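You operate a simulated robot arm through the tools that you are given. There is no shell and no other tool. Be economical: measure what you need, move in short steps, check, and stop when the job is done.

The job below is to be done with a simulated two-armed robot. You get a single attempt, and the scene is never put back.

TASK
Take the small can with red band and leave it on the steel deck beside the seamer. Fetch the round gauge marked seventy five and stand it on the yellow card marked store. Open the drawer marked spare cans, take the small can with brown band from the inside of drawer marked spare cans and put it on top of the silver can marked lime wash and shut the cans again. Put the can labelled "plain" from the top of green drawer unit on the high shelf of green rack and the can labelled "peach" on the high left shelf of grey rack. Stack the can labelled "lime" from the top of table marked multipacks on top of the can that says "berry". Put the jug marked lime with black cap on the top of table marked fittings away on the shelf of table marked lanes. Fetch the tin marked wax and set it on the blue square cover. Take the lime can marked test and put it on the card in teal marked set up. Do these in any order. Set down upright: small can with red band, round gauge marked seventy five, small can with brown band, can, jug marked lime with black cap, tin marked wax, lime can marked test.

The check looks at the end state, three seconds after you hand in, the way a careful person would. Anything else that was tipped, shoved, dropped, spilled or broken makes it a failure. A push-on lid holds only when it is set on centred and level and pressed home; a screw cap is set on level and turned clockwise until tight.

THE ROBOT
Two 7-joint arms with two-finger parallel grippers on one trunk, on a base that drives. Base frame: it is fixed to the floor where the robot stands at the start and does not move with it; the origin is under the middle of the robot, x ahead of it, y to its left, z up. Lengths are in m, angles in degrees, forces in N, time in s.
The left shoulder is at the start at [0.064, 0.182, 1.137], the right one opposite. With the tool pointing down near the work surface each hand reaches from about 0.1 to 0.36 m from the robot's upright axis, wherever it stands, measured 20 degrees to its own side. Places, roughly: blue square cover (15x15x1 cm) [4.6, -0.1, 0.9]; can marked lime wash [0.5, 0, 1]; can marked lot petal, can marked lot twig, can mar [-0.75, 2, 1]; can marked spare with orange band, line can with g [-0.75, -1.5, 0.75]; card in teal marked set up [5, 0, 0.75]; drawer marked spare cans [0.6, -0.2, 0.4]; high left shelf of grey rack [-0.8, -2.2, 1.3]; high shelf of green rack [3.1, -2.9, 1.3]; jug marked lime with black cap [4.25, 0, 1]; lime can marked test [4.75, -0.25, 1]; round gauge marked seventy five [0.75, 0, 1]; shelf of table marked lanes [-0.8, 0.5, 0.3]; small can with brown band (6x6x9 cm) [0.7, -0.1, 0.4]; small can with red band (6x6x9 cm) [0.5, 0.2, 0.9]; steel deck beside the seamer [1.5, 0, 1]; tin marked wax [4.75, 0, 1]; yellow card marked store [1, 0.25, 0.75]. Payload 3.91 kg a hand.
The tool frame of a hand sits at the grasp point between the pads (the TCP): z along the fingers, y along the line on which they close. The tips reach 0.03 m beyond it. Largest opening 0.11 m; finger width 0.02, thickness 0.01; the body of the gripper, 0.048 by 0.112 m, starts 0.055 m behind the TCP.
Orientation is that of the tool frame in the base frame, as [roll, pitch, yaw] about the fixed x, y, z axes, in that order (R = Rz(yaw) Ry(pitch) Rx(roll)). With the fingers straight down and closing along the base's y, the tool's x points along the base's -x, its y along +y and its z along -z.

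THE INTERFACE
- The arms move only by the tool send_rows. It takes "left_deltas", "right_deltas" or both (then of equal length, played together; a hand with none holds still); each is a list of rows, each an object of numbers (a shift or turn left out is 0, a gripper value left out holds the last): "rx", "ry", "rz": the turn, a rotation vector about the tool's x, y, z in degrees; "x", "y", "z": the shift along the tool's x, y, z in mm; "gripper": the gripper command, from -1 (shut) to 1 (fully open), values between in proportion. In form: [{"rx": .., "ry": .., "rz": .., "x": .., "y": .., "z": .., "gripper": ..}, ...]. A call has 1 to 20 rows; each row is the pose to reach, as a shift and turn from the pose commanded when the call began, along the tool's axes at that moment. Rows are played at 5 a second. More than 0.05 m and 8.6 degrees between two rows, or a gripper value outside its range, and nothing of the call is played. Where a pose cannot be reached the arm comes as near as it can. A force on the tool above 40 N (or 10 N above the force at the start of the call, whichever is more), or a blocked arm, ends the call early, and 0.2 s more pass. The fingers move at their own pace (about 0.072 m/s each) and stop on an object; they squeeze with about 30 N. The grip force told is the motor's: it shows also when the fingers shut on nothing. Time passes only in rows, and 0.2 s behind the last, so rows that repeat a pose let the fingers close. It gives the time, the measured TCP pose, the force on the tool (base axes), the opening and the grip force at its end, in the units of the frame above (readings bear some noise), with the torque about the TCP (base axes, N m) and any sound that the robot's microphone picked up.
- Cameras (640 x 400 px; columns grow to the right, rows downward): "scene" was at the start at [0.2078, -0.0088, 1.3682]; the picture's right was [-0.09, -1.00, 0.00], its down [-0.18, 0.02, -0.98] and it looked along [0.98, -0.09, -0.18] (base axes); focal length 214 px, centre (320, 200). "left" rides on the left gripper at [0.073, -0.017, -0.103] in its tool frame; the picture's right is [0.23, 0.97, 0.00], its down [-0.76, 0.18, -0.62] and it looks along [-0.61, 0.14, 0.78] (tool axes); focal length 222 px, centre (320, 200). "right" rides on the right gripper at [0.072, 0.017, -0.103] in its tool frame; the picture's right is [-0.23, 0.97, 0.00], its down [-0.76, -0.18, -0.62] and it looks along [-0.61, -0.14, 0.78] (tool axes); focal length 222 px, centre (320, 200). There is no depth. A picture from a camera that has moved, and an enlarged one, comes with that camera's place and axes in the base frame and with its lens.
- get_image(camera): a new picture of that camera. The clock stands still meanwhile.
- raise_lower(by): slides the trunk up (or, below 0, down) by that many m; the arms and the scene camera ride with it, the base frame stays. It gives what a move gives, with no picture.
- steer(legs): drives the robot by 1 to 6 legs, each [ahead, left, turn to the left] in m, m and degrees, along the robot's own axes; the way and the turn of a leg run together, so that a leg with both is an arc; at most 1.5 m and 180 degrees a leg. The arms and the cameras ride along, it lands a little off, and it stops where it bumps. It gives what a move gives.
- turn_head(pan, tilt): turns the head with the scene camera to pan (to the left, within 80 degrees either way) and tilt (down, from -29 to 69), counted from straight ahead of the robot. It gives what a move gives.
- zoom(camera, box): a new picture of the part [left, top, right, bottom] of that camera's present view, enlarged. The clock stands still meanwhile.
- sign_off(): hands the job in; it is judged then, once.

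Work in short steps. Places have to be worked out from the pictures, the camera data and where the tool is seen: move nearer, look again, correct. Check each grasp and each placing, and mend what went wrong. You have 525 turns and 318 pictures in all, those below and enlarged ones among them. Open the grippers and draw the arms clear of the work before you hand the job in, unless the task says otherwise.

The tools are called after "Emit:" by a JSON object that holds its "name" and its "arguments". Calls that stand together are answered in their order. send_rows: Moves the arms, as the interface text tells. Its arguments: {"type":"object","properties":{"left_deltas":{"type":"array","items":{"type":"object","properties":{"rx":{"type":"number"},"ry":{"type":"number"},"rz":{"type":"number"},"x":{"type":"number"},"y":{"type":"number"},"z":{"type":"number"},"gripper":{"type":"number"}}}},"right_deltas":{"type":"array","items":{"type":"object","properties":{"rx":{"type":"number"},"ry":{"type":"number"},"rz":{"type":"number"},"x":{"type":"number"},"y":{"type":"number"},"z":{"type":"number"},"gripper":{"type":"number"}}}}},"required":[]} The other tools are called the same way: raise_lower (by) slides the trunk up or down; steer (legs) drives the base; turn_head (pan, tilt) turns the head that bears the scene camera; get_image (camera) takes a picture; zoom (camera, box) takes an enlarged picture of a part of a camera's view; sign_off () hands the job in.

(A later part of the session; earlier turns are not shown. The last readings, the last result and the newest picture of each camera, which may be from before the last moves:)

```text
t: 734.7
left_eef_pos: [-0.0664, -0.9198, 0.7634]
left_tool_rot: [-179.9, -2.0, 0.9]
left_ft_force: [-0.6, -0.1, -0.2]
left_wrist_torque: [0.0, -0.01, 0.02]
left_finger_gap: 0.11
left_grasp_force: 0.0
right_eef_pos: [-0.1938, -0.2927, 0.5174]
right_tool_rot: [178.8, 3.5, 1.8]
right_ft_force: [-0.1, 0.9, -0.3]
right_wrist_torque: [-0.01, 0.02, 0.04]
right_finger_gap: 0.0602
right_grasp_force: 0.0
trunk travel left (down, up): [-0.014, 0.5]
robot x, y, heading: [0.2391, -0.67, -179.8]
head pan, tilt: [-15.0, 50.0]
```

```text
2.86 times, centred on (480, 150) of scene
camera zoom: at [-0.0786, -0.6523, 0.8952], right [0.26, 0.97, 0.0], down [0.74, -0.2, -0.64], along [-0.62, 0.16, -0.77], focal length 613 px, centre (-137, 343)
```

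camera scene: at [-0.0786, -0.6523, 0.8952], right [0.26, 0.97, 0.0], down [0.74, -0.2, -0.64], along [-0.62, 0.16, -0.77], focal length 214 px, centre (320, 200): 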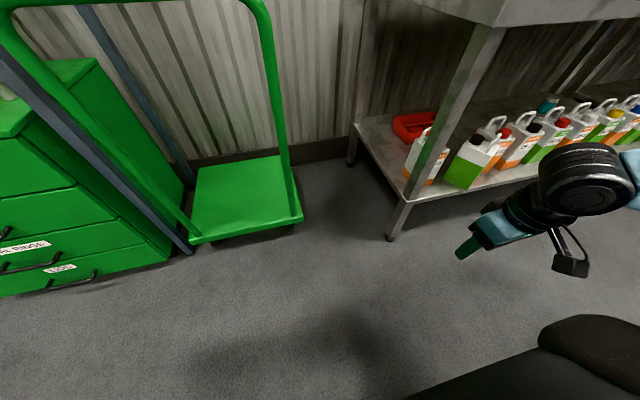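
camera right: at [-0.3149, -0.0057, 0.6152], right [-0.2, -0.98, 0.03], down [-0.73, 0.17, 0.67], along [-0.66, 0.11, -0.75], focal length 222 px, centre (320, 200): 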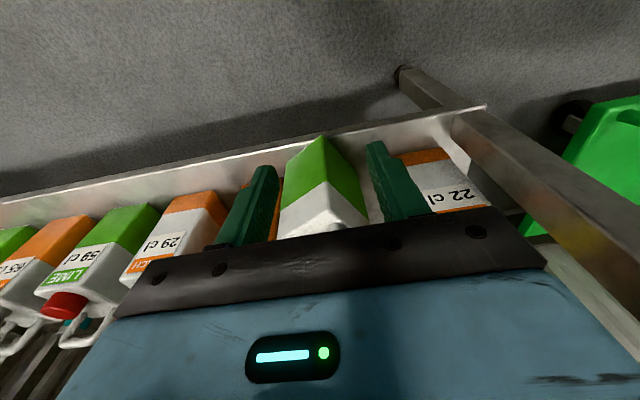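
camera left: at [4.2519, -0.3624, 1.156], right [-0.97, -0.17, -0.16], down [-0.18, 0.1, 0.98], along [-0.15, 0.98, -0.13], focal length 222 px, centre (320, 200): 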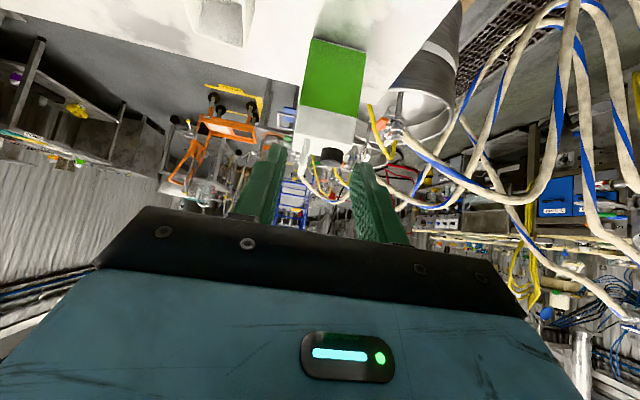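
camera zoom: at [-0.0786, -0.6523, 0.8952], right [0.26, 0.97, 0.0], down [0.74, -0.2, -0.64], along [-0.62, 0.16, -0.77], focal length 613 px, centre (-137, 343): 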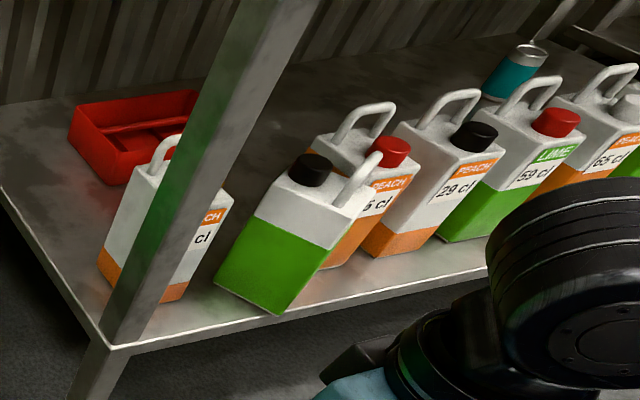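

The jug stands upright on the lanes shelf. Last item: peach. Raise the trunk, tuck the right hand, and prepare the left hand with a 45° yaw to reach past the mug; move to (0.09, −1.25).

Emit:
{"name": "raise_lower", "arguments": {"by": 0.266}}

Emit:
{"name": "send_rows", "arguments": {"right_deltas": [{"z": -40, "ry": -1.5, "gripper": 1}, {"z": -80, "ry": -3}, {"z": -120, "ry": -3}, {"z": -160, "ry": -3, "y": 15}, {"z": -200, "ry": -3, "y": 30, "x": 15}, {"z": -230, "ry": -3, "y": 40, "x": 30}]}}

Emit:
{"name": "steer", "arguments": {"legs": [[0, 0.58, 0], [0.15, 0, 0]]}}

Emit:
{"name": "send_rows", "arguments": {"left_deltas": [{"rz": 8}, {"rz": 16}, {"rz": 24}, {"rz": 32}, {"rz": 40}, {"rz": 45}]}}

```text
t: 737.4
left_eef_pos: [-0.0674, -0.9191, 1.0277]
left_tool_rot: [-179.9, -1.8, 0.7]
left_ft_force: [-0.6, -0.6, 0.8]
left_wrist_torque: [-0.03, -0.01, -0.03]
left_finger_gap: 0.1099
left_grasp_force: 0.1
right_eef_pos: [-0.1934, -0.293, 0.78]
right_tool_rot: [178.7, 3.5, 1.8]
right_ft_force: [0.5, -0.7, 0.0]
right_wrist_torque: [-0.01, -0.01, 0.02]
right_finger_gap: 0.0607
right_grasp_force: 0.1
trunk travel left (down, up): [-0.28, 0.234]
robot x, y, heading: [0.2348, -0.6707, -179.9]
head pan, tilt: [-15.0, 50.0]
```

```text
t: 738.8
left_eef_pos: [-0.0668, -0.9209, 1.0286]
left_tool_rot: [-179.8, -1.9, 0.9]
left_ft_force: [0.2, -1.0, 0.3]
left_wrist_torque: [0.0, 0.01, 0.0]
left_finger_gap: 0.11
left_grasp_force: 0.0
right_eef_pos: [-0.1477, -0.3286, 1.0113]
right_tool_rot: [178.8, 6.5, 1.8]
right_ft_force: [0.4, 0.5, -0.1]
right_wrist_torque: [0.01, 0.0, 0.02]
right_finger_gap: 0.1099
right_grasp_force: 0.1
trunk travel left (down, up): [-0.28, 0.234]
robot x, y, heading: [0.2371, -0.6687, -180.0]
head pan, tilt: [-15.0, 50.0]
```

```text
t: 745.2
left_eef_pos: [-0.2107, -1.4876, 1.0284]
left_tool_rot: [-179.9, -1.9, 1.5]
left_ft_force: [-0.4, 0.1, 0.0]
left_wrist_torque: [0.01, -0.01, 0.03]
left_finger_gap: 0.1101
left_grasp_force: 0.0
right_eef_pos: [-0.297, -0.8985, 1.0108]
right_tool_rot: [178.7, 6.5, 2.4]
right_ft_force: [0.4, 0.1, -0.6]
right_wrist_torque: [-0.02, -0.04, 0.03]
right_finger_gap: 0.1099
right_grasp_force: 0.1
trunk travel left (down, up): [-0.28, 0.234]
robot x, y, heading: [0.0924, -1.2367, -179.2]
head pan, tilt: [-15.0, 50.0]
```

```text
t: 746.6
left_eef_pos: [-0.2116, -1.4881, 1.0271]
left_tool_rot: [-178.6, -1.3, -43.7]
left_ft_force: [0.2, -0.5, 0.0]
left_wrist_torque: [0.02, -0.02, -0.02]
left_finger_gap: 0.1101
left_grasp_force: 0.1
right_eef_pos: [-0.2971, -0.8966, 1.0108]
right_tool_rot: [178.8, 6.6, 2.3]
right_ft_force: [0.6, 0.1, -1.0]
right_wrist_torque: [0.03, 0.01, 0.03]
right_finger_gap: 0.1101
right_grasp_force: 0.0
trunk travel left (down, up): [-0.28, 0.234]
robot x, y, heading: [0.0895, -1.2398, -179.2]
head pan, tilt: [-15.0, 50.0]
```

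Extend the left hand a bit and tilt it 44° forward along its new heading.

Emit:
{"name": "send_rows", "arguments": {"left_deltas": [{"x": -25, "y": 24, "ry": -6}, {"x": -50, "y": 48, "ry": -13}, {"x": -75, "y": 72, "ry": -20}, {"x": -90, "y": 86, "ry": -28, "z": 15}, {"x": -95, "y": 90, "ry": -36, "z": 30}, {"x": -100, "y": 95, "ry": -44, "z": 45}]}}

Emit:
{"name": "get_image", "arguments": {"camera": "left"}}

Emit:
{"name": "turn_head", "arguments": {"pan": 0, "tilt": 30}}

Emit:
{"name": "get_image", "arguments": {"camera": "scene"}}

```text
t: 748.0
left_eef_pos: [-0.346, -1.4888, 0.979]
left_tool_rot: [-178.2, 42.9, -42.3]
left_ft_force: [-0.1, -0.4, -0.3]
left_wrist_torque: [-0.04, -0.03, 0.0]
left_finger_gap: 0.11
left_grasp_force: 0.0
right_eef_pos: [-0.2964, -0.8972, 1.0123]
right_tool_rot: [178.8, 6.5, 2.3]
right_ft_force: [-0.6, 0.4, 0.1]
right_wrist_torque: [-0.04, 0.03, -0.01]
right_finger_gap: 0.1099
right_grasp_force: 0.0
trunk travel left (down, up): [-0.28, 0.234]
robot x, y, heading: [0.0933, -1.2387, -179.2]
head pan, tilt: [-15.0, 50.0]
```

```text
76 pictures are left
camera left: at [-0.2442, -1.5617, 1.0052], right [-0.55, -0.82, -0.18], down [-0.23, -0.05, 0.97], along [-0.8, 0.57, -0.16], focal length 222 px, centre (320, 200)
```

left: 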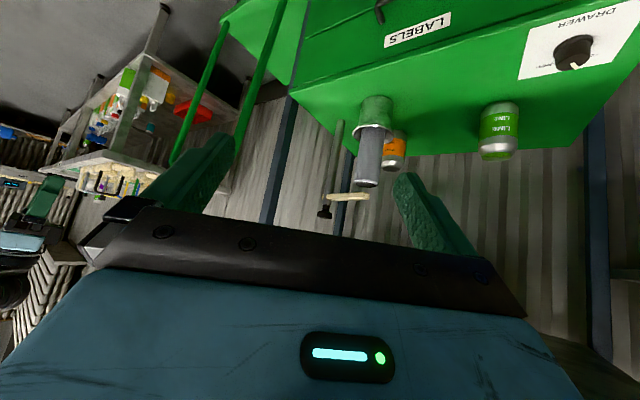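

```text
t: 748.9
left_eef_pos: [-0.346, -1.488, 0.98]
left_tool_rot: [-178.2, 42.7, -42.3]
left_ft_force: [-0.4, 0.3, 0.2]
left_wrist_torque: [0.03, 0.0, 0.05]
left_finger_gap: 0.1098
left_grasp_force: 0.1
right_eef_pos: [-0.2981, -0.8976, 1.0104]
right_tool_rot: [178.8, 6.6, 2.3]
right_ft_force: [-0.6, 0.6, 1.3]
right_wrist_torque: [-0.02, 0.01, -0.01]
right_finger_gap: 0.11
right_grasp_force: 0.1
trunk travel left (down, up): [-0.28, 0.234]
robot x, y, heading: [0.096, -1.2367, -179.2]
head pan, tilt: [0.0, 30.0]
```

```text
75 pictures are left
camera scene: at [-0.1462, -1.2399, 1.2123], right [-0.01, 1.0, 0.0], down [0.5, 0.01, -0.87], along [-0.87, -0.01, -0.5], focal length 214 px, centre (320, 200)
```

scene: 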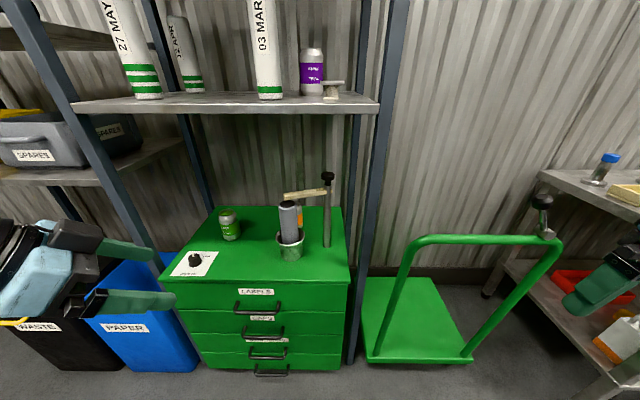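

The posture works. Lower the hand ~11 cm, then drive ahead in two parts toward the entry point beside the lime can.

Emit:
{"name": "send_rows", "arguments": {"left_deltas": [{"x": 25, "z": 27}, {"x": 50, "z": 54}, {"x": 75, "z": 81}]}}

Emit:
{"name": "steer", "arguments": {"legs": [[0.25, 0, -0.6]]}}

Emit:
{"name": "get_image", "arguments": {"camera": "left"}}

Emit:
{"name": "get_image", "arguments": {"camera": "scene"}}

```text
t: 749.7
left_eef_pos: [-0.343, -1.4871, 0.8676]
left_tool_rot: [-178.2, 42.6, -42.4]
left_ft_force: [0.0, 0.0, 0.2]
left_wrist_torque: [0.0, -0.02, 0.02]
left_finger_gap: 0.1097
left_grasp_force: 0.0
right_eef_pos: [-0.297, -0.8979, 1.0111]
right_tool_rot: [178.8, 6.6, 2.3]
right_ft_force: [0.3, 0.3, -0.2]
right_wrist_torque: [0.02, 0.02, -0.02]
right_finger_gap: 0.11
right_grasp_force: 0.0
trunk travel left (down, up): [-0.28, 0.234]
robot x, y, heading: [0.0949, -1.235, -179.2]
head pan, tilt: [0.0, 30.0]
```

```text
t: 751.5
left_eef_pos: [-0.6003, -1.4825, 0.8676]
left_tool_rot: [-178.2, 42.7, -42.9]
left_ft_force: [0.1, -0.2, -1.5]
left_wrist_torque: [-0.01, -0.03, -0.03]
left_finger_gap: 0.1101
left_grasp_force: 0.1
right_eef_pos: [-0.5492, -0.8964, 1.0118]
right_tool_rot: [178.8, 6.6, 1.8]
right_ft_force: [-0.2, -0.2, 0.1]
right_wrist_torque: [-0.01, -0.02, -0.02]
right_finger_gap: 0.1101
right_grasp_force: 0.1
trunk travel left (down, up): [-0.28, 0.234]
robot x, y, heading: [-0.1607, -1.2379, -179.8]
head pan, tilt: [0.0, 30.0]
```

```text
74 pictures are left
camera left: at [-0.4993, -1.5581, 0.8942], right [-0.55, -0.81, -0.18], down [-0.24, -0.05, 0.97], along [-0.8, 0.58, -0.17], focal length 222 px, centre (320, 200)
```

left: 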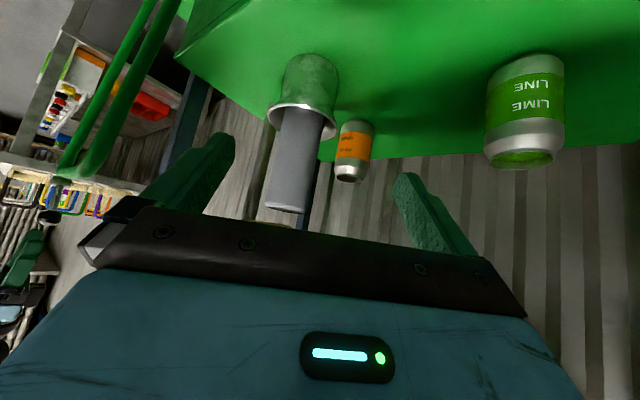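

```text
73 pictures are left
camera scene: at [-0.4021, -1.2401, 1.2122], right [0.0, 1.0, 0.0], down [0.5, 0.0, -0.87], along [-0.87, 0.0, -0.5], focal length 214 px, centre (320, 200)
```

scene: 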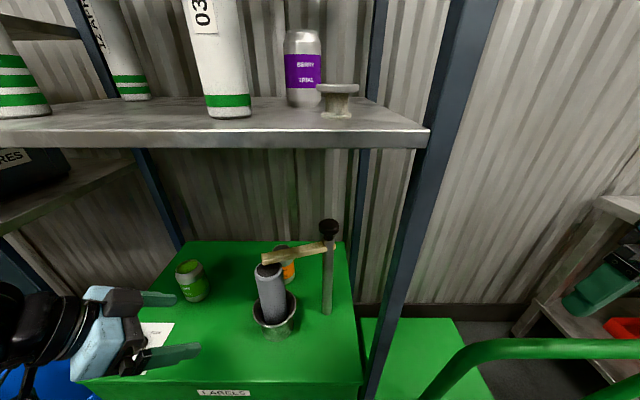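

Peach ≈(−0.838, −1.365). To stay clear of the mug and pestle I enter at (−0.70, −1.49) and then slide along the hand's own direction. Narrow the fingers and drive 0.1 m.

Emit:
{"name": "send_rows", "arguments": {"left_deltas": [{"y": 5, "gripper": 0.55}, {"y": 10}]}}

Emit:
{"name": "steer", "arguments": {"legs": [[0.1, 0, 0]]}}

Emit:
{"name": "get_image", "arguments": {"camera": "left"}}

Emit:
{"name": "get_image", "arguments": {"camera": "scene"}}

```text
t: 752.1
left_eef_pos: [-0.6066, -1.4918, 0.8692]
left_tool_rot: [-178.1, 42.6, -42.8]
left_ft_force: [0.4, 0.0, -0.6]
left_wrist_torque: [0.01, 0.02, -0.01]
left_finger_gap: 0.0852
left_grasp_force: 0.1
right_eef_pos: [-0.5495, -0.8977, 1.0109]
right_tool_rot: [178.7, 6.7, 1.8]
right_ft_force: [-0.2, 0.4, -0.8]
right_wrist_torque: [0.0, 0.0, 0.01]
right_finger_gap: 0.1097
right_grasp_force: 0.1
trunk travel left (down, up): [-0.28, 0.234]
robot x, y, heading: [-0.1637, -1.2393, -179.9]
head pan, tilt: [0.0, 30.0]
```

```text
t: 753.2
left_eef_pos: [-0.7048, -1.4928, 0.8682]
left_tool_rot: [-178.2, 42.7, -42.7]
left_ft_force: [0.6, -0.3, -1.1]
left_wrist_torque: [0.03, 0.0, -0.05]
left_finger_gap: 0.0853
left_grasp_force: 0.1
right_eef_pos: [-0.6481, -0.8975, 1.0113]
right_tool_rot: [178.7, 6.6, 1.9]
right_ft_force: [-0.5, 0.4, 0.6]
right_wrist_torque: [0.01, 0.0, -0.03]
right_finger_gap: 0.1101
right_grasp_force: 0.0
trunk travel left (down, up): [-0.28, 0.234]
robot x, y, heading: [-0.2598, -1.2383, -179.5]
head pan, tilt: [0.0, 30.0]
```

```text
72 pictures are left
camera left: at [-0.6045, -1.5667, 0.895], right [-0.55, -0.81, -0.18], down [-0.24, -0.05, 0.97], along [-0.8, 0.58, -0.17], focal length 222 px, centre (320, 200)
```

left: 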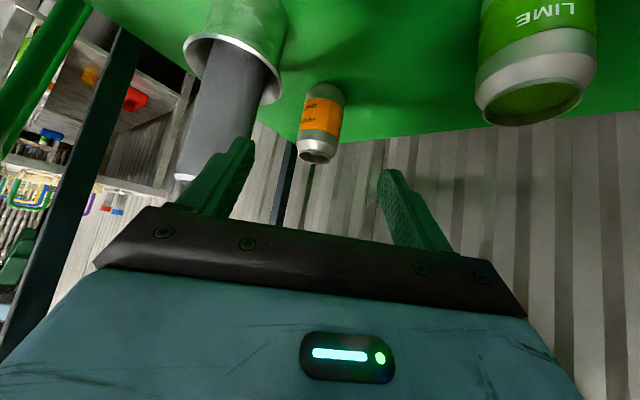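

```text
71 pictures are left
camera scene: at [-0.5005, -1.2408, 1.2122], right [-0.01, 1.0, 0.0], down [0.5, 0.0, -0.87], along [-0.87, 0.0, -0.5], focal length 214 px, centre (320, 200)
```

scene: 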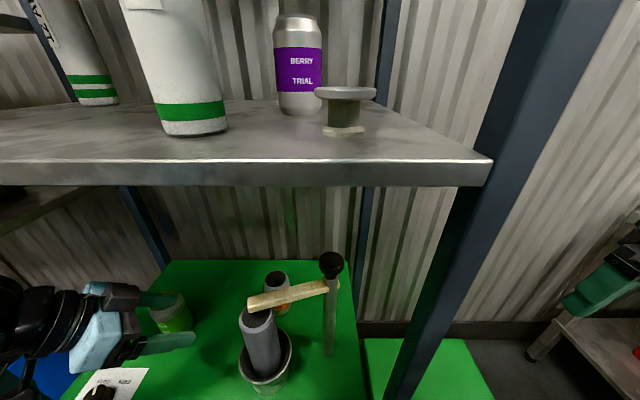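

Peach ≈(−0.855, −1.362). The straight slide keeps ~2–6 cm from mug and pestle. Advance halfway and check.

Emit:
{"name": "send_rows", "arguments": {"left_deltas": [{"x": -9, "z": 38}, {"x": -18, "z": 76}, {"x": -29, "z": 120}]}}

Emit:
{"name": "get_image", "arguments": {"camera": "left"}}

Emit:
{"name": "get_image", "arguments": {"camera": "scene"}}

```text
t: 754.0
left_eef_pos: [-0.7776, -1.4207, 0.8027]
left_tool_rot: [-178.2, 42.7, -42.9]
left_ft_force: [0.5, 0.2, 0.8]
left_wrist_torque: [0.01, 0.01, 0.0]
left_finger_gap: 0.0852
left_grasp_force: 0.1
right_eef_pos: [-0.6485, -0.8981, 1.0107]
right_tool_rot: [178.7, 6.7, 2.0]
right_ft_force: [-0.3, -0.3, 0.3]
right_wrist_torque: [-0.01, -0.02, 0.0]
right_finger_gap: 0.1101
right_grasp_force: 0.0
trunk travel left (down, up): [-0.28, 0.234]
robot x, y, heading: [-0.2565, -1.2418, -179.8]
head pan, tilt: [0.0, 30.0]
```

```text
70 pictures are left
camera left: at [-0.6764, -1.4949, 0.8279], right [-0.55, -0.81, -0.18], down [-0.24, -0.05, 0.97], along [-0.8, 0.58, -0.17], focal length 222 px, centre (320, 200)
```

left: 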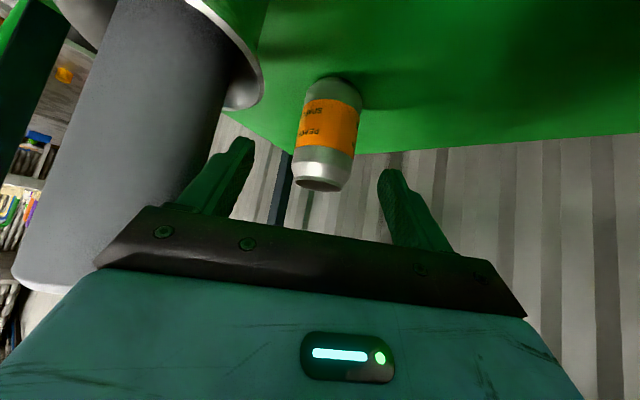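

```text
69 pictures are left
camera scene: at [-0.5002, -1.2404, 1.2122], right [-0.01, 1.0, 0.0], down [0.5, 0.0, -0.87], along [-0.87, 0.0, -0.5], focal length 214 px, centre (320, 200)
```

scene: 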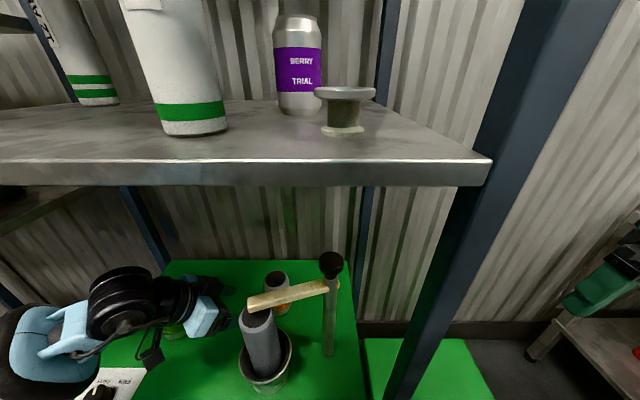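

Ray intersection gives peach at (−0.856, −1.358), top 0.772; still clear of the pestle. Complete the approach and close.

Emit:
{"name": "send_rows", "arguments": {"left_deltas": [{"x": -9, "y": 3, "z": 38}, {"x": -18, "y": 6, "z": 76}, {"x": -26, "y": 7, "z": 112}, {"x": -26, "y": 7, "z": 112}]}}

Emit:
{"name": "get_image", "arguments": {"camera": "left"}}

```text
t: 755.0
left_eef_pos: [-0.8506, -1.356, 0.735]
left_tool_rot: [-178.2, 42.8, -42.7]
left_ft_force: [0.3, 0.3, -0.4]
left_wrist_torque: [-0.04, -0.02, 0.01]
left_finger_gap: 0.0852
left_grasp_force: 0.1
right_eef_pos: [-0.648, -0.8975, 1.0103]
right_tool_rot: [178.9, 6.6, 1.8]
right_ft_force: [0.0, -0.1, -0.3]
right_wrist_torque: [-0.01, -0.01, -0.01]
right_finger_gap: 0.1097
right_grasp_force: 0.0
trunk travel left (down, up): [-0.28, 0.234]
robot x, y, heading: [-0.2606, -1.2406, -179.9]
head pan, tilt: [0.0, 30.0]
```

```text
68 pictures are left
camera left: at [-0.7501, -1.4301, 0.7618], right [-0.55, -0.81, -0.18], down [-0.24, -0.05, 0.97], along [-0.8, 0.58, -0.17], focal length 222 px, centre (320, 200)
```

left: 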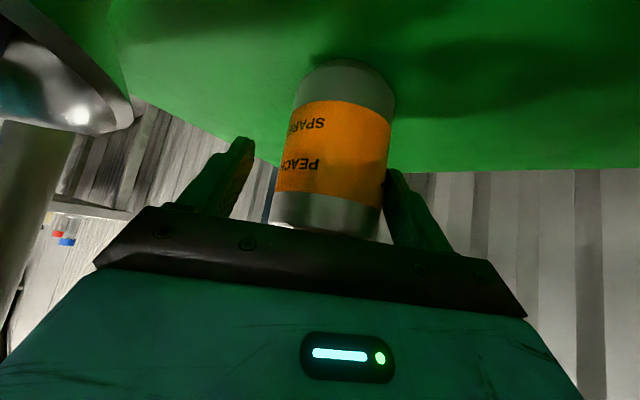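

Peach is between the fingers, slightly toward one. Shift 5 mm, close, lift.

Emit:
{"name": "send_rows", "arguments": {"left_deltas": [{"y": 5}, {"y": 5, "gripper": -1}, {"y": 5, "gripper": -1}, {"y": 5, "gripper": -1}, {"y": 5, "gripper": -1}]}}

Emit:
{"name": "send_rows", "arguments": {"left_deltas": [{"x": -14, "z": -15}, {"x": -27, "z": -29}, {"x": -41, "z": -44}]}}

Emit:
{"name": "get_image", "arguments": {"camera": "left"}}

```text
t: 756.2
left_eef_pos: [-0.8531, -1.361, 0.7351]
left_tool_rot: [-178.3, 42.7, -42.8]
left_ft_force: [-0.4, -0.7, 0.4]
left_wrist_torque: [0.0, 0.03, 0.02]
left_finger_gap: 0.0635
left_grasp_force: 29.7
right_eef_pos: [-0.6488, -0.8981, 1.0113]
right_tool_rot: [178.8, 6.6, 2.0]
right_ft_force: [0.9, -0.3, 0.3]
right_wrist_torque: [-0.01, 0.0, 0.0]
right_finger_gap: 0.1099
right_grasp_force: 0.0
trunk travel left (down, up): [-0.28, 0.234]
robot x, y, heading: [-0.2593, -1.2407, -179.7]
head pan, tilt: [0.0, 30.0]
```

```text
t: 757.0
left_eef_pos: [-0.8564, -1.3622, 0.7968]
left_tool_rot: [-178.2, 42.7, -42.9]
left_ft_force: [0.5, -0.7, 0.3]
left_wrist_torque: [-0.01, 0.02, -0.02]
left_finger_gap: 0.0636
left_grasp_force: 29.7
right_eef_pos: [-0.6465, -0.898, 1.0118]
right_tool_rot: [178.8, 6.6, 1.9]
right_ft_force: [-1.2, 0.4, 0.7]
right_wrist_torque: [-0.02, -0.01, 0.0]
right_finger_gap: 0.1099
right_grasp_force: 0.0
trunk travel left (down, up): [-0.28, 0.234]
robot x, y, heading: [-0.2581, -1.2395, -179.7]
head pan, tilt: [0.0, 30.0]
```

```text
67 pictures are left
camera left: at [-0.755, -1.4363, 0.8226], right [-0.55, -0.81, -0.18], down [-0.24, -0.05, 0.97], along [-0.8, 0.58, -0.17], focal length 222 px, centre (320, 200)
```

left: 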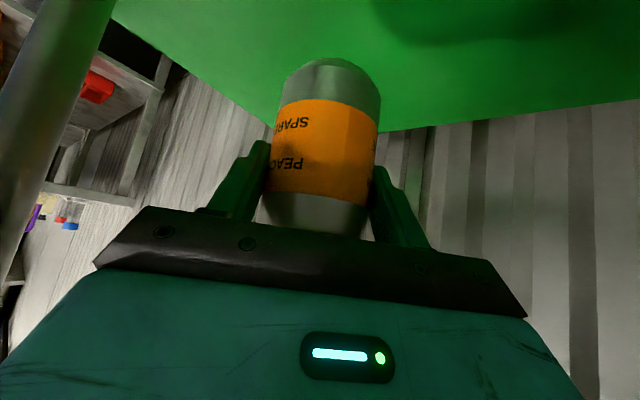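

Peach is held. Retreat along the same slant by 0.2 m, then back the base out.

Emit:
{"name": "send_rows", "arguments": {"left_deltas": [{"x": 30, "z": -27}, {"x": 60, "z": -54}, {"x": 90, "z": -82}, {"x": 120, "z": -110}, {"x": 147, "z": -135}]}}

Emit:
{"name": "get_image", "arguments": {"camera": "scene"}}

Emit:
{"name": "steer", "arguments": {"legs": [[-0.4, 0, 0]]}}

Emit:
{"name": "get_image", "arguments": {"camera": "scene"}}

```text
t: 758.2
left_eef_pos: [-0.7126, -1.5016, 0.7941]
left_tool_rot: [-178.3, 42.8, -43.0]
left_ft_force: [-0.4, -0.3, -0.6]
left_wrist_torque: [0.0, -0.03, 0.01]
left_finger_gap: 0.0634
left_grasp_force: 30.0
right_eef_pos: [-0.6484, -0.8979, 1.0111]
right_tool_rot: [178.8, 6.5, 1.9]
right_ft_force: [-1.0, 0.1, 0.0]
right_wrist_torque: [0.0, 0.0, 0.02]
right_finger_gap: 0.1102
right_grasp_force: 0.1
trunk travel left (down, up): [-0.28, 0.234]
robot x, y, heading: [-0.2596, -1.2391, -179.7]
head pan, tilt: [0.0, 30.0]
```

```text
66 pictures are left
camera scene: at [-0.499, -1.2408, 1.2125], right [-0.01, 1.0, 0.0], down [0.5, 0.0, -0.87], along [-0.87, 0.0, -0.5], focal length 214 px, centre (320, 200)
```

scene: 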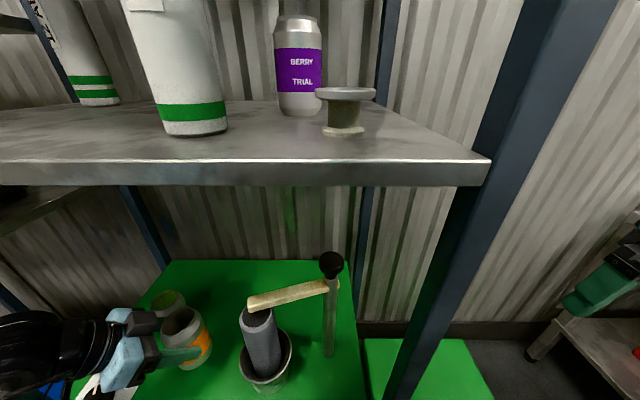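

```text
t: 760.7
left_eef_pos: [-0.3203, -1.4986, 0.7946]
left_tool_rot: [-178.2, 42.6, -43.4]
left_ft_force: [-0.6, -0.2, 0.6]
left_wrist_torque: [-0.03, 0.03, -0.02]
left_finger_gap: 0.0635
left_grasp_force: 29.7
right_eef_pos: [-0.2482, -0.8932, 1.0107]
right_tool_rot: [178.8, 6.5, 1.3]
right_ft_force: [0.8, -0.4, 1.3]
right_wrist_torque: [0.02, 0.0, 0.0]
right_finger_gap: 0.1099
right_grasp_force: 0.2
trunk travel left (down, up): [-0.28, 0.234]
robot x, y, heading: [0.1356, -1.2378, 179.7]
head pan, tilt: [0.0, 30.0]
```

```text
65 pictures are left
camera scene: at [-0.1038, -1.2383, 1.2125], right [0.0, 1.0, 0.0], down [0.5, 0.0, -0.87], along [-0.87, 0.0, -0.5], focal length 214 px, centre (320, 200)
```

scene: 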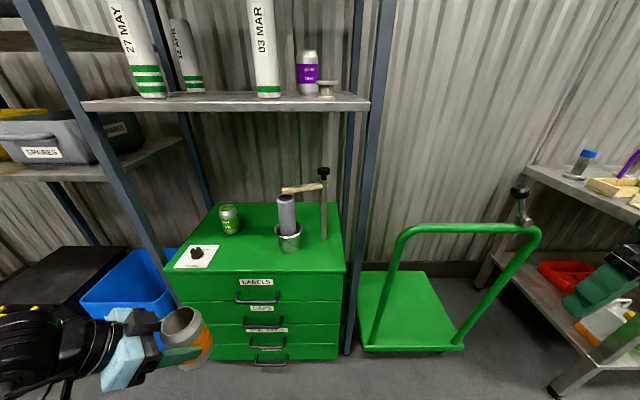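

Everything else on the unit is undisturbed. Raise the trunk and move in front of the rack's left bay.

Emit:
{"name": "raise_lower", "arguments": {"by": 0.23}}

Emit:
{"name": "steer", "arguments": {"legs": [[-0.1, 0.75, 0]]}}

Emit:
{"name": "turn_head", "arguments": {"pan": 0, "tilt": 15}}

Emit:
{"name": "get_image", "arguments": {"camera": "scene"}}

```text
t: 763.1
left_eef_pos: [-0.3218, -1.4994, 1.0221]
left_tool_rot: [-178.0, 42.8, -43.2]
left_ft_force: [0.5, -0.4, -0.2]
left_wrist_torque: [0.0, -0.02, 0.0]
left_finger_gap: 0.0637
left_grasp_force: 29.8
right_eef_pos: [-0.2489, -0.8936, 1.2397]
right_tool_rot: [178.8, 6.5, 1.3]
right_ft_force: [0.0, 0.1, -0.1]
right_wrist_torque: [-0.01, -0.01, -0.01]
right_finger_gap: 0.1099
right_grasp_force: 0.1
trunk travel left (down, up): [-0.51, 0.004]
robot x, y, heading: [0.1383, -1.2362, 179.8]
head pan, tilt: [0.0, 30.0]
```

```text
t: 770.0
left_eef_pos: [-0.2208, -2.2294, 1.025]
left_tool_rot: [-178.2, 42.6, -42.9]
left_ft_force: [0.4, 0.1, -0.8]
left_wrist_torque: [0.01, 0.0, -0.02]
left_finger_gap: 0.0634
left_grasp_force: 30.0
right_eef_pos: [-0.154, -1.6265, 1.2411]
right_tool_rot: [178.8, 6.6, 1.7]
right_ft_force: [-0.5, 0.1, -0.3]
right_wrist_torque: [-0.01, 0.03, 0.04]
right_finger_gap: 0.1098
right_grasp_force: 0.0
trunk travel left (down, up): [-0.51, 0.004]
robot x, y, heading: [0.2322, -1.9683, -179.8]
head pan, tilt: [0.0, 30.0]
```

```text
t: 770.8
left_eef_pos: [-0.2203, -2.2308, 1.024]
left_tool_rot: [-178.1, 42.7, -42.8]
left_ft_force: [-0.8, -0.1, -0.9]
left_wrist_torque: [-0.01, -0.04, -0.03]
left_finger_gap: 0.0636
left_grasp_force: 29.7
right_eef_pos: [-0.1534, -1.6251, 1.2421]
right_tool_rot: [178.8, 6.7, 1.6]
right_ft_force: [-0.5, -0.7, 0.0]
right_wrist_torque: [0.0, 0.0, 0.02]
right_finger_gap: 0.1099
right_grasp_force: 0.1
trunk travel left (down, up): [-0.51, 0.004]
robot x, y, heading: [0.2341, -1.9667, -179.9]
head pan, tilt: [0.0, 15.0]
```

```text
64 pictures are left
camera scene: at [0.1262, -1.9693, 1.4909], right [0.0, 1.0, 0.0], down [0.26, 0.0, -0.97], along [-0.97, 0.0, -0.26], focal length 214 px, centre (320, 200)
```

scene: 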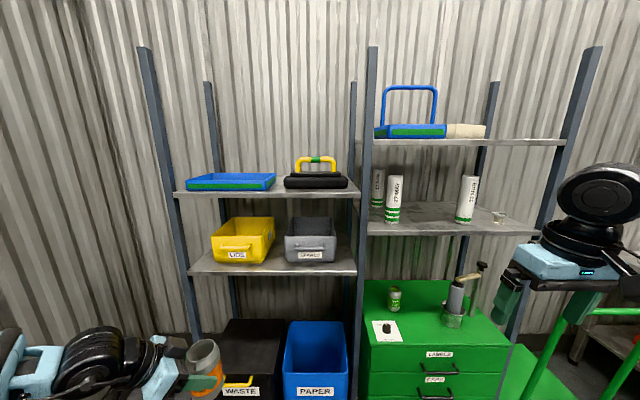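

Emit:
{"name": "zoom", "arguments": {"camera": "scene", "box": [140, 120, 380, 280]}}

```text
2.50 times, centred on (260, 200) of scene
camera zoom: at [0.1262, -1.9693, 1.4909], right [0.0, 1.0, 0.0], down [0.26, 0.0, -0.97], along [-0.97, 0.0, -0.26], focal length 536 px, centre (470, 200)
```

zoom: 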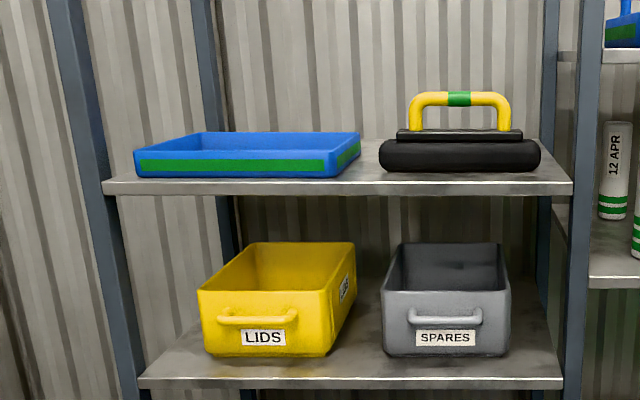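

The target shelf (z≈1.307) holds a blue tray and a toolbox; free space is the strip in front of the toolbox. First turn the left hand's yaw back to straight (about the vertical), then raise the can.

Emit:
{"name": "send_rows", "arguments": {"left_deltas": [{"rx": -5, "rz": -5.4}, {"rx": -10, "rz": -10.8}, {"rx": -15, "rz": -16.2}, {"rx": -20, "rz": -21.6}, {"rx": -25, "rz": -27}, {"rx": -29.2, "rz": -31.6}]}}

Emit:
{"name": "get_image", "arguments": {"camera": "left"}}

```text
t: 772.1
left_eef_pos: [-0.2221, -2.2296, 1.0244]
left_tool_rot: [-178.5, 41.8, -0.1]
left_ft_force: [-0.3, -0.2, 0.3]
left_wrist_torque: [-0.03, -0.01, 0.01]
left_finger_gap: 0.0634
left_grasp_force: 30.1
right_eef_pos: [-0.1549, -1.6255, 1.2417]
right_tool_rot: [178.8, 6.6, 1.7]
right_ft_force: [-0.1, 0.3, 0.1]
right_wrist_torque: [-0.04, 0.02, 0.02]
right_finger_gap: 0.11
right_grasp_force: 0.1
trunk travel left (down, up): [-0.51, 0.004]
robot x, y, heading: [0.2332, -1.9664, -179.9]
head pan, tilt: [0.0, 15.0]
```

```text
62 pictures are left
camera left: at [-0.097, -2.2162, 1.0524], right [0.15, -0.97, -0.17], down [-0.16, -0.19, 0.97], along [-0.98, -0.12, -0.18], focal length 222 px, centre (320, 200)
```

left: 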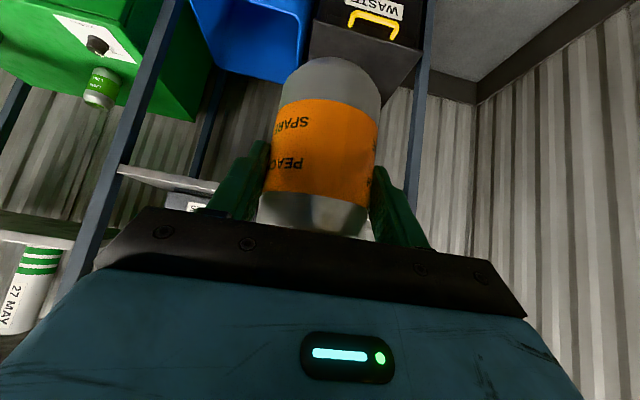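

Now raise the can to z≈1.44.

Emit:
{"name": "send_rows", "arguments": {"left_deltas": [{"x": -29, "z": -32, "ry": -0.9}, {"x": -58, "z": -64, "ry": -0.9}, {"x": -87, "z": -96, "ry": -0.9}, {"x": -116, "z": -128, "ry": -0.9}, {"x": -145, "z": -160, "ry": -0.9}, {"x": -174, "z": -192, "ry": -0.9}, {"x": -203, "z": -224, "ry": -0.9}, {"x": -232, "z": -256, "ry": -0.9}, {"x": -261, "z": -288, "ry": -0.9}, {"x": -280, "z": -312, "ry": -0.9}]}}

Emit:
{"name": "steer", "arguments": {"legs": [[0.2, 0, 0]]}}

Emit:
{"name": "turn_head", "arguments": {"pan": 5, "tilt": 20}}

Emit:
{"name": "get_image", "arguments": {"camera": "scene"}}

```text
t: 774.4
left_eef_pos: [-0.2236, -2.2354, 1.4421]
left_tool_rot: [-178.7, 42.7, -0.3]
left_ft_force: [-0.1, 0.0, -0.7]
left_wrist_torque: [-0.04, -0.01, 0.0]
left_finger_gap: 0.0635
left_grasp_force: 29.5
right_eef_pos: [-0.1535, -1.626, 1.2413]
right_tool_rot: [178.8, 6.6, 1.7]
right_ft_force: [0.4, 0.2, 0.6]
right_wrist_torque: [-0.01, -0.02, 0.01]
right_finger_gap: 0.1099
right_grasp_force: 0.1
trunk travel left (down, up): [-0.51, 0.004]
robot x, y, heading: [0.2313, -1.9675, -179.6]
head pan, tilt: [0.0, 15.0]
```

```text
t: 776.0
left_eef_pos: [-0.4276, -2.2385, 1.4409]
left_tool_rot: [-178.6, 42.8, -0.1]
left_ft_force: [0.3, -0.1, -0.4]
left_wrist_torque: [0.0, -0.01, 0.03]
left_finger_gap: 0.0635
left_grasp_force: 30.0
right_eef_pos: [-0.3591, -1.6283, 1.2411]
right_tool_rot: [178.8, 6.8, 1.9]
right_ft_force: [-0.2, -0.4, -0.6]
right_wrist_torque: [0.02, 0.03, -0.03]
right_finger_gap: 0.1099
right_grasp_force: 0.0
trunk travel left (down, up): [-0.51, 0.004]
robot x, y, heading: [0.0255, -1.9712, -179.9]
head pan, tilt: [0.0, 15.0]
```

```text
t: 776.6
left_eef_pos: [-0.4284, -2.2376, 1.4399]
left_tool_rot: [-178.7, 42.7, -0.1]
left_ft_force: [0.0, -0.4, -0.2]
left_wrist_torque: [0.0, -0.05, 0.0]
left_finger_gap: 0.0637
left_grasp_force: 29.8
right_eef_pos: [-0.3604, -1.6269, 1.2408]
right_tool_rot: [178.8, 6.6, 1.8]
right_ft_force: [0.1, 0.1, -0.5]
right_wrist_torque: [0.0, 0.0, 0.05]
right_finger_gap: 0.1098
right_grasp_force: 0.1
trunk travel left (down, up): [-0.51, 0.004]
robot x, y, heading: [0.0241, -1.9674, -179.6]
head pan, tilt: [5.0, 20.0]
```

```text
61 pictures are left
camera scene: at [-0.0786, -1.9784, 1.4827], right [-0.09, 1.0, 0.0], down [0.34, 0.03, -0.94], along [-0.94, -0.09, -0.34], focal length 214 px, centre (320, 200)
```

scene: 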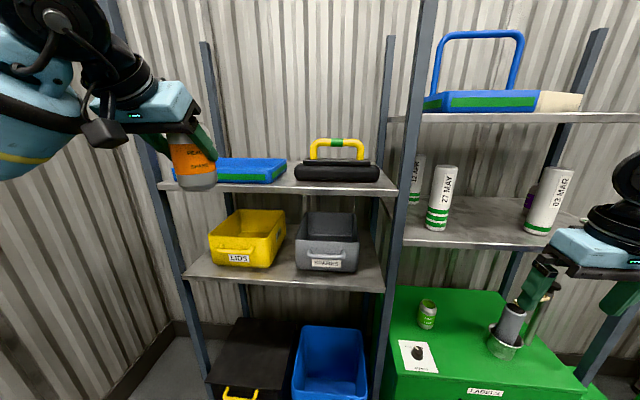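

Emit:
{"name": "zoom", "arguments": {"camera": "scene", "box": [200, 110, 420, 220]}}

```text
2.91 times, centred on (310, 165) of scene
camera zoom: at [-0.0786, -1.9784, 1.4827], right [-0.09, 1.0, 0.0], down [0.34, 0.03, -0.94], along [-0.94, -0.09, -0.34], focal length 624 px, centre (349, 302)
```

zoom: 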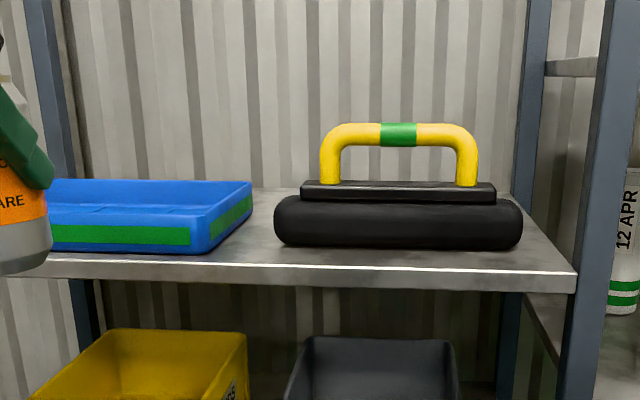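

Best spot: (−0.702, −2.145), partly in the gap between tray and toolbox, 1 cm inside the edge. First pull the right hand back, then shift the base right 0.093 m and ahead 0.17 m.

Emit:
{"name": "send_rows", "arguments": {"right_deltas": [{"x": 30}, {"x": 60, "z": 5}, {"x": 90, "z": 10, "y": -15}, {"x": 115, "z": 15, "y": -30}]}}

Emit:
{"name": "steer", "arguments": {"legs": [[0, -0.093, -0.4], [0.16, 0, 0]]}}

Emit:
{"name": "turn_head", "arguments": {"pan": 12, "tilt": 22}}

Emit:
{"name": "zoom", "arguments": {"camera": "scene", "box": [180, 100, 440, 260]}}

Emit:
{"name": "get_image", "arguments": {"camera": "left"}}

```text
t: 777.6
left_eef_pos: [-0.4266, -2.2377, 1.4416]
left_tool_rot: [-178.7, 42.7, -0.1]
left_ft_force: [0.4, 0.5, -0.1]
left_wrist_torque: [-0.04, -0.01, -0.01]
left_finger_gap: 0.0633
left_grasp_force: 30.2
right_eef_pos: [-0.2448, -1.5946, 1.2146]
right_tool_rot: [178.8, 6.7, 2.0]
right_ft_force: [0.7, 0.4, 0.1]
right_wrist_torque: [0.0, 0.03, -0.01]
right_finger_gap: 0.1101
right_grasp_force: 0.1
trunk travel left (down, up): [-0.51, 0.004]
robot x, y, heading: [0.0306, -1.9696, -179.7]
head pan, tilt: [5.0, 20.0]
```

```text
t: 780.1
left_eef_pos: [-0.5866, -2.1363, 1.4414]
left_tool_rot: [-178.6, 42.9, -0.7]
left_ft_force: [0.8, 0.4, -0.4]
left_wrist_torque: [0.01, 0.02, -0.01]
left_finger_gap: 0.0633
left_grasp_force: 29.6
right_eef_pos: [-0.3973, -1.4954, 1.215]
right_tool_rot: [178.8, 6.7, 1.3]
right_ft_force: [-0.7, 0.1, 0.7]
right_wrist_torque: [0.03, 0.0, 0.02]
right_finger_gap: 0.1097
right_grasp_force: 0.1
trunk travel left (down, up): [-0.51, 0.004]
robot x, y, heading: [-0.1262, -1.8698, 179.8]
head pan, tilt: [5.0, 20.0]
```

```text
t: 780.8
left_eef_pos: [-0.5888, -2.1371, 1.4402]
left_tool_rot: [-178.6, 42.8, -0.8]
left_ft_force: [0.2, -0.3, 0.5]
left_wrist_torque: [-0.01, 0.0, -0.01]
left_finger_gap: 0.0637
left_grasp_force: 30.5
right_eef_pos: [-0.3991, -1.4953, 1.2139]
right_tool_rot: [178.7, 6.6, 1.3]
right_ft_force: [-0.1, 0.2, 0.3]
right_wrist_torque: [-0.02, -0.01, -0.01]
right_finger_gap: 0.1099
right_grasp_force: 0.1
trunk travel left (down, up): [-0.51, 0.004]
robot x, y, heading: [-0.1313, -1.874, 179.7]
head pan, tilt: [12.0, 22.0]
```

```text
2.46 times, centred on (310, 180) of scene
camera zoom: at [-0.2334, -1.8918, 1.4795], right [-0.2, 0.98, 0.0], down [0.37, 0.08, -0.93], along [-0.91, -0.19, -0.38], focal length 528 px, centre (345, 249)
```

zoom: 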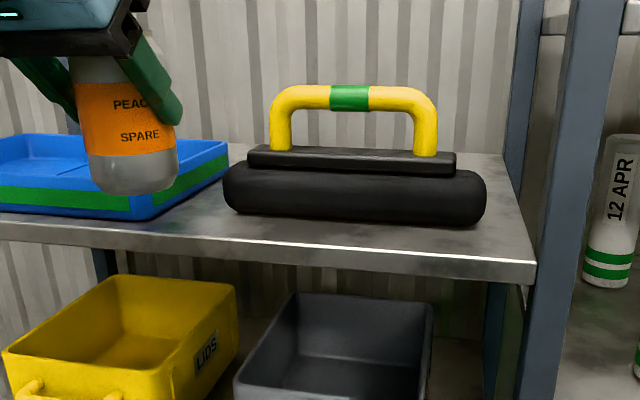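

```text
58 pictures are left
camera left: at [-0.4631, -2.1239, 1.4668], right [0.14, -0.98, -0.17], down [-0.14, -0.19, 0.97], along [-0.98, -0.11, -0.16], focal length 222 px, centre (320, 200)
```

left: 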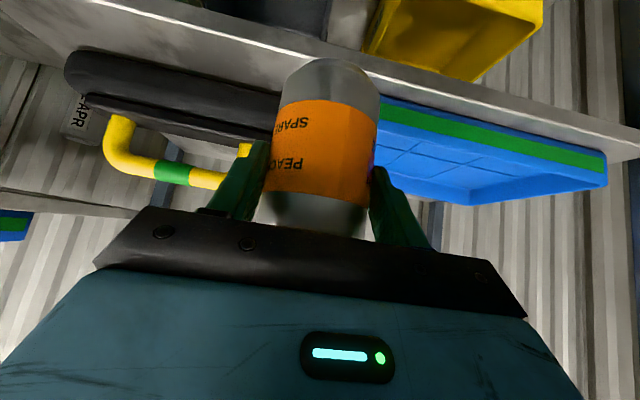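

Both views agree; the spot (−0.697, −2.145) keeps ≥8 mm to tray and toolbox. Move the can forward over it.

Emit:
{"name": "send_rows", "arguments": {"left_deltas": [{"x": -20, "y": 2, "z": 18}, {"x": -39, "y": 4, "z": 36}, {"x": -59, "y": 6, "z": 54}, {"x": -78, "y": 8, "z": 72}]}}

Emit:
{"name": "zoom", "arguments": {"camera": "scene", "box": [180, 100, 380, 250]}}

Emit:
{"name": "get_image", "arguments": {"camera": "left"}}

```text
t: 781.8
left_eef_pos: [-0.6939, -2.1422, 1.4397]
left_tool_rot: [-178.7, 42.8, -0.6]
left_ft_force: [0.1, 0.5, -0.7]
left_wrist_torque: [0.0, -0.04, 0.02]
left_finger_gap: 0.0635
left_grasp_force: 29.4
right_eef_pos: [-0.4002, -1.4957, 1.2129]
right_tool_rot: [178.7, 6.5, 1.2]
right_ft_force: [-0.2, -0.4, -0.2]
right_wrist_torque: [-0.03, 0.01, 0.0]
right_finger_gap: 0.1099
right_grasp_force: 0.0
trunk travel left (down, up): [-0.51, 0.004]
robot x, y, heading: [-0.1302, -1.8748, 179.9]
head pan, tilt: [12.0, 22.0]
```

```text
2.67 times, centred on (280, 175) of scene
camera zoom: at [-0.2336, -1.8914, 1.4794], right [-0.2, 0.98, 0.0], down [0.37, 0.08, -0.93], along [-0.91, -0.19, -0.38], focal length 572 px, centre (427, 267)
```

zoom: 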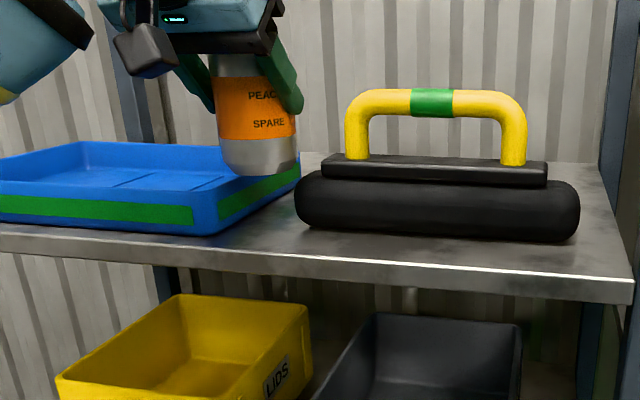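

```text
56 pictures are left
camera left: at [-0.5691, -2.1295, 1.4658], right [0.14, -0.98, -0.17], down [-0.14, -0.19, 0.97], along [-0.98, -0.11, -0.16], focal length 222 px, centre (320, 200)
```

left: 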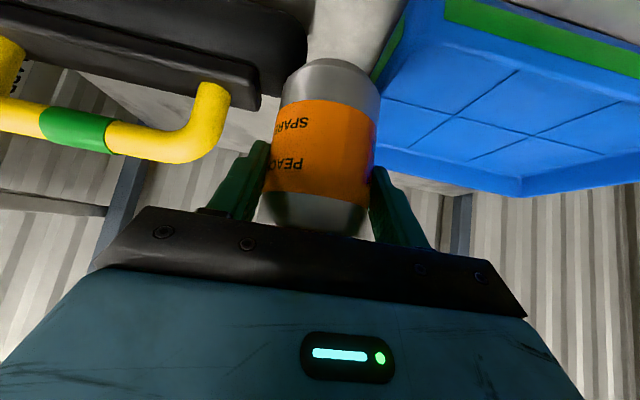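

The can lines up with the free corner between the two. Lower 42 mm, then view and creep to contact.

Emit:
{"name": "send_rows", "arguments": {"left_deltas": [{"x": 10, "z": 11}, {"x": 20, "z": 22}, {"x": 28.5, "z": 31}]}}

Emit:
{"name": "zoom", "arguments": {"camera": "scene", "box": [210, 130, 330, 220]}}

Emit:
{"name": "zoom", "arguments": {"camera": "left", "box": [230, 0, 430, 130]}}

```text
t: 782.6
left_eef_pos: [-0.6905, -2.1416, 1.4035]
left_tool_rot: [-178.3, 43.4, -0.4]
left_ft_force: [-0.3, -4.1, 25.3]
left_wrist_torque: [0.53, 0.44, 0.07]
left_finger_gap: 0.0635
left_grasp_force: 29.3
right_eef_pos: [-0.3962, -1.4961, 1.2152]
right_tool_rot: [178.8, 6.8, 1.2]
right_ft_force: [-0.4, 0.5, -0.5]
right_wrist_torque: [0.01, -0.01, 0.03]
right_finger_gap: 0.1101
right_grasp_force: 0.1
trunk travel left (down, up): [-0.51, 0.004]
robot x, y, heading: [-0.1288, -1.8752, 179.6]
head pan, tilt: [12.0, 22.0]
```

```text
4.44 times, centred on (270, 175) of scene
camera zoom: at [-0.2293, -1.8921, 1.4801], right [-0.2, 0.98, 0.0], down [0.37, 0.08, -0.93], along [-0.91, -0.19, -0.37], focal length 953 px, centre (542, 311)
```

zoom: 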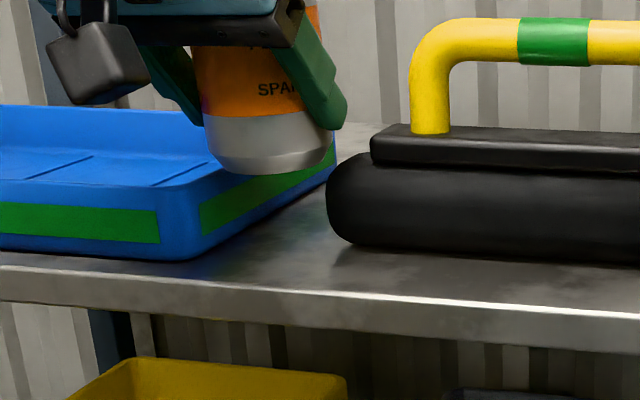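

```text
3.08 times, centred on (330, 65) of left
camera zoom: at [-0.5653, -2.1286, 1.4286], right [0.14, -0.97, -0.18], down [-0.13, -0.19, 0.97], along [-0.98, -0.11, -0.15], focal length 684 px, centre (289, 615)
```

zoom: 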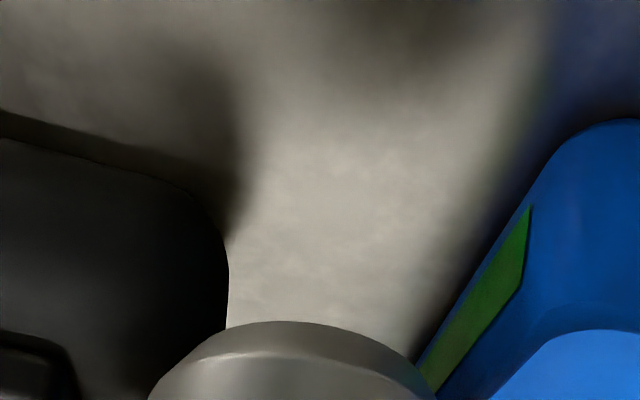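

The can touched the tray's rim — my depth was ~3 cm too far. Raise 20 mm, and shift 27 mm back and 11 mm right, then look again.

Emit:
{"name": "send_rows", "arguments": {"left_deltas": [{"x": -7, "z": -7.5}, {"x": -14, "z": -15}]}}

Emit:
{"name": "send_rows", "arguments": {"left_deltas": [{"x": 10, "z": -9, "y": -5}, {"x": 20, "z": -18, "y": -11}]}}

Emit:
{"name": "zoom", "arguments": {"camera": "left", "box": [200, 0, 460, 130]}}

Emit:
{"name": "zoom", "arguments": {"camera": "scene", "box": [200, 110, 340, 230]}}

```text
t: 783.2
left_eef_pos: [-0.6942, -2.1411, 1.4177]
left_tool_rot: [-178.9, 42.4, -0.7]
left_ft_force: [-0.9, -0.2, -0.9]
left_wrist_torque: [0.0, 0.01, 0.01]
left_finger_gap: 0.0637
left_grasp_force: 30.2
right_eef_pos: [-0.3981, -1.4956, 1.212]
right_tool_rot: [178.8, 6.4, 1.3]
right_ft_force: [-0.3, 0.0, 0.7]
right_wrist_torque: [-0.02, -0.01, -0.01]
right_finger_gap: 0.1099
right_grasp_force: 0.1
trunk travel left (down, up): [-0.51, 0.004]
robot x, y, heading: [-0.1326, -1.8692, 180.0]
head pan, tilt: [12.0, 22.0]
```

```text
t: 783.8
left_eef_pos: [-0.6648, -2.1311, 1.4181]
left_tool_rot: [-178.6, 42.8, -0.8]
left_ft_force: [0.5, 0.5, -0.3]
left_wrist_torque: [-0.02, 0.01, 0.01]
left_finger_gap: 0.0634
left_grasp_force: 30.0
right_eef_pos: [-0.3986, -1.4955, 1.2152]
right_tool_rot: [178.8, 6.6, 1.2]
right_ft_force: [-0.3, -0.1, 0.1]
right_wrist_torque: [-0.01, 0.02, -0.02]
right_finger_gap: 0.1101
right_grasp_force: 0.0
trunk travel left (down, up): [-0.51, 0.004]
robot x, y, heading: [-0.125, -1.8767, 179.5]
head pan, tilt: [12.0, 22.0]
```

```text
2.46 times, centred on (330, 65) of left
camera zoom: at [-0.541, -2.1184, 1.4447], right [0.14, -0.98, -0.17], down [-0.14, -0.19, 0.97], along [-0.98, -0.11, -0.16], focal length 547 px, centre (295, 532)
```

zoom: 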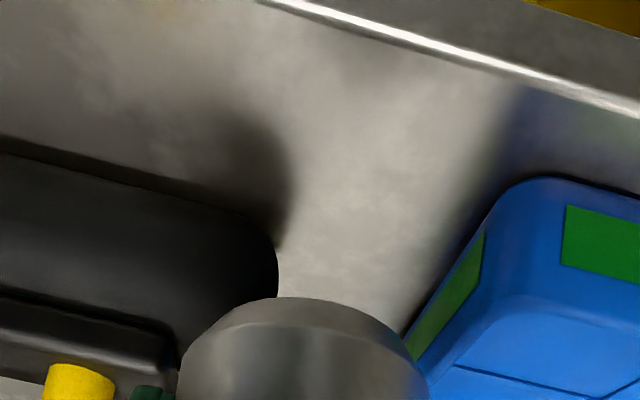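

```text
3.33 times, centred on (270, 170) of scene
camera zoom: at [-0.232, -1.8918, 1.4796], right [-0.2, 0.98, 0.0], down [0.37, 0.08, -0.93], along [-0.91, -0.19, -0.37], focal length 715 px, centre (487, 300)
```

zoom: 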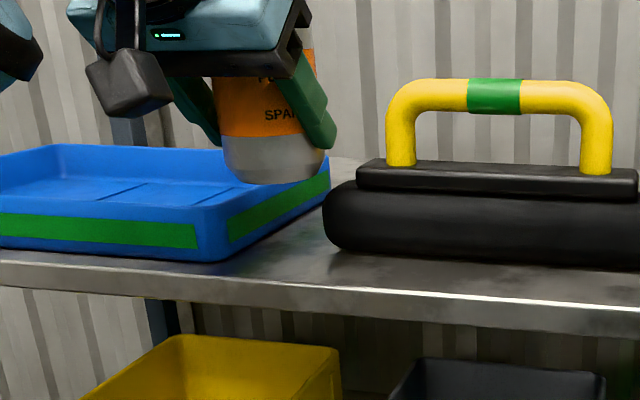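

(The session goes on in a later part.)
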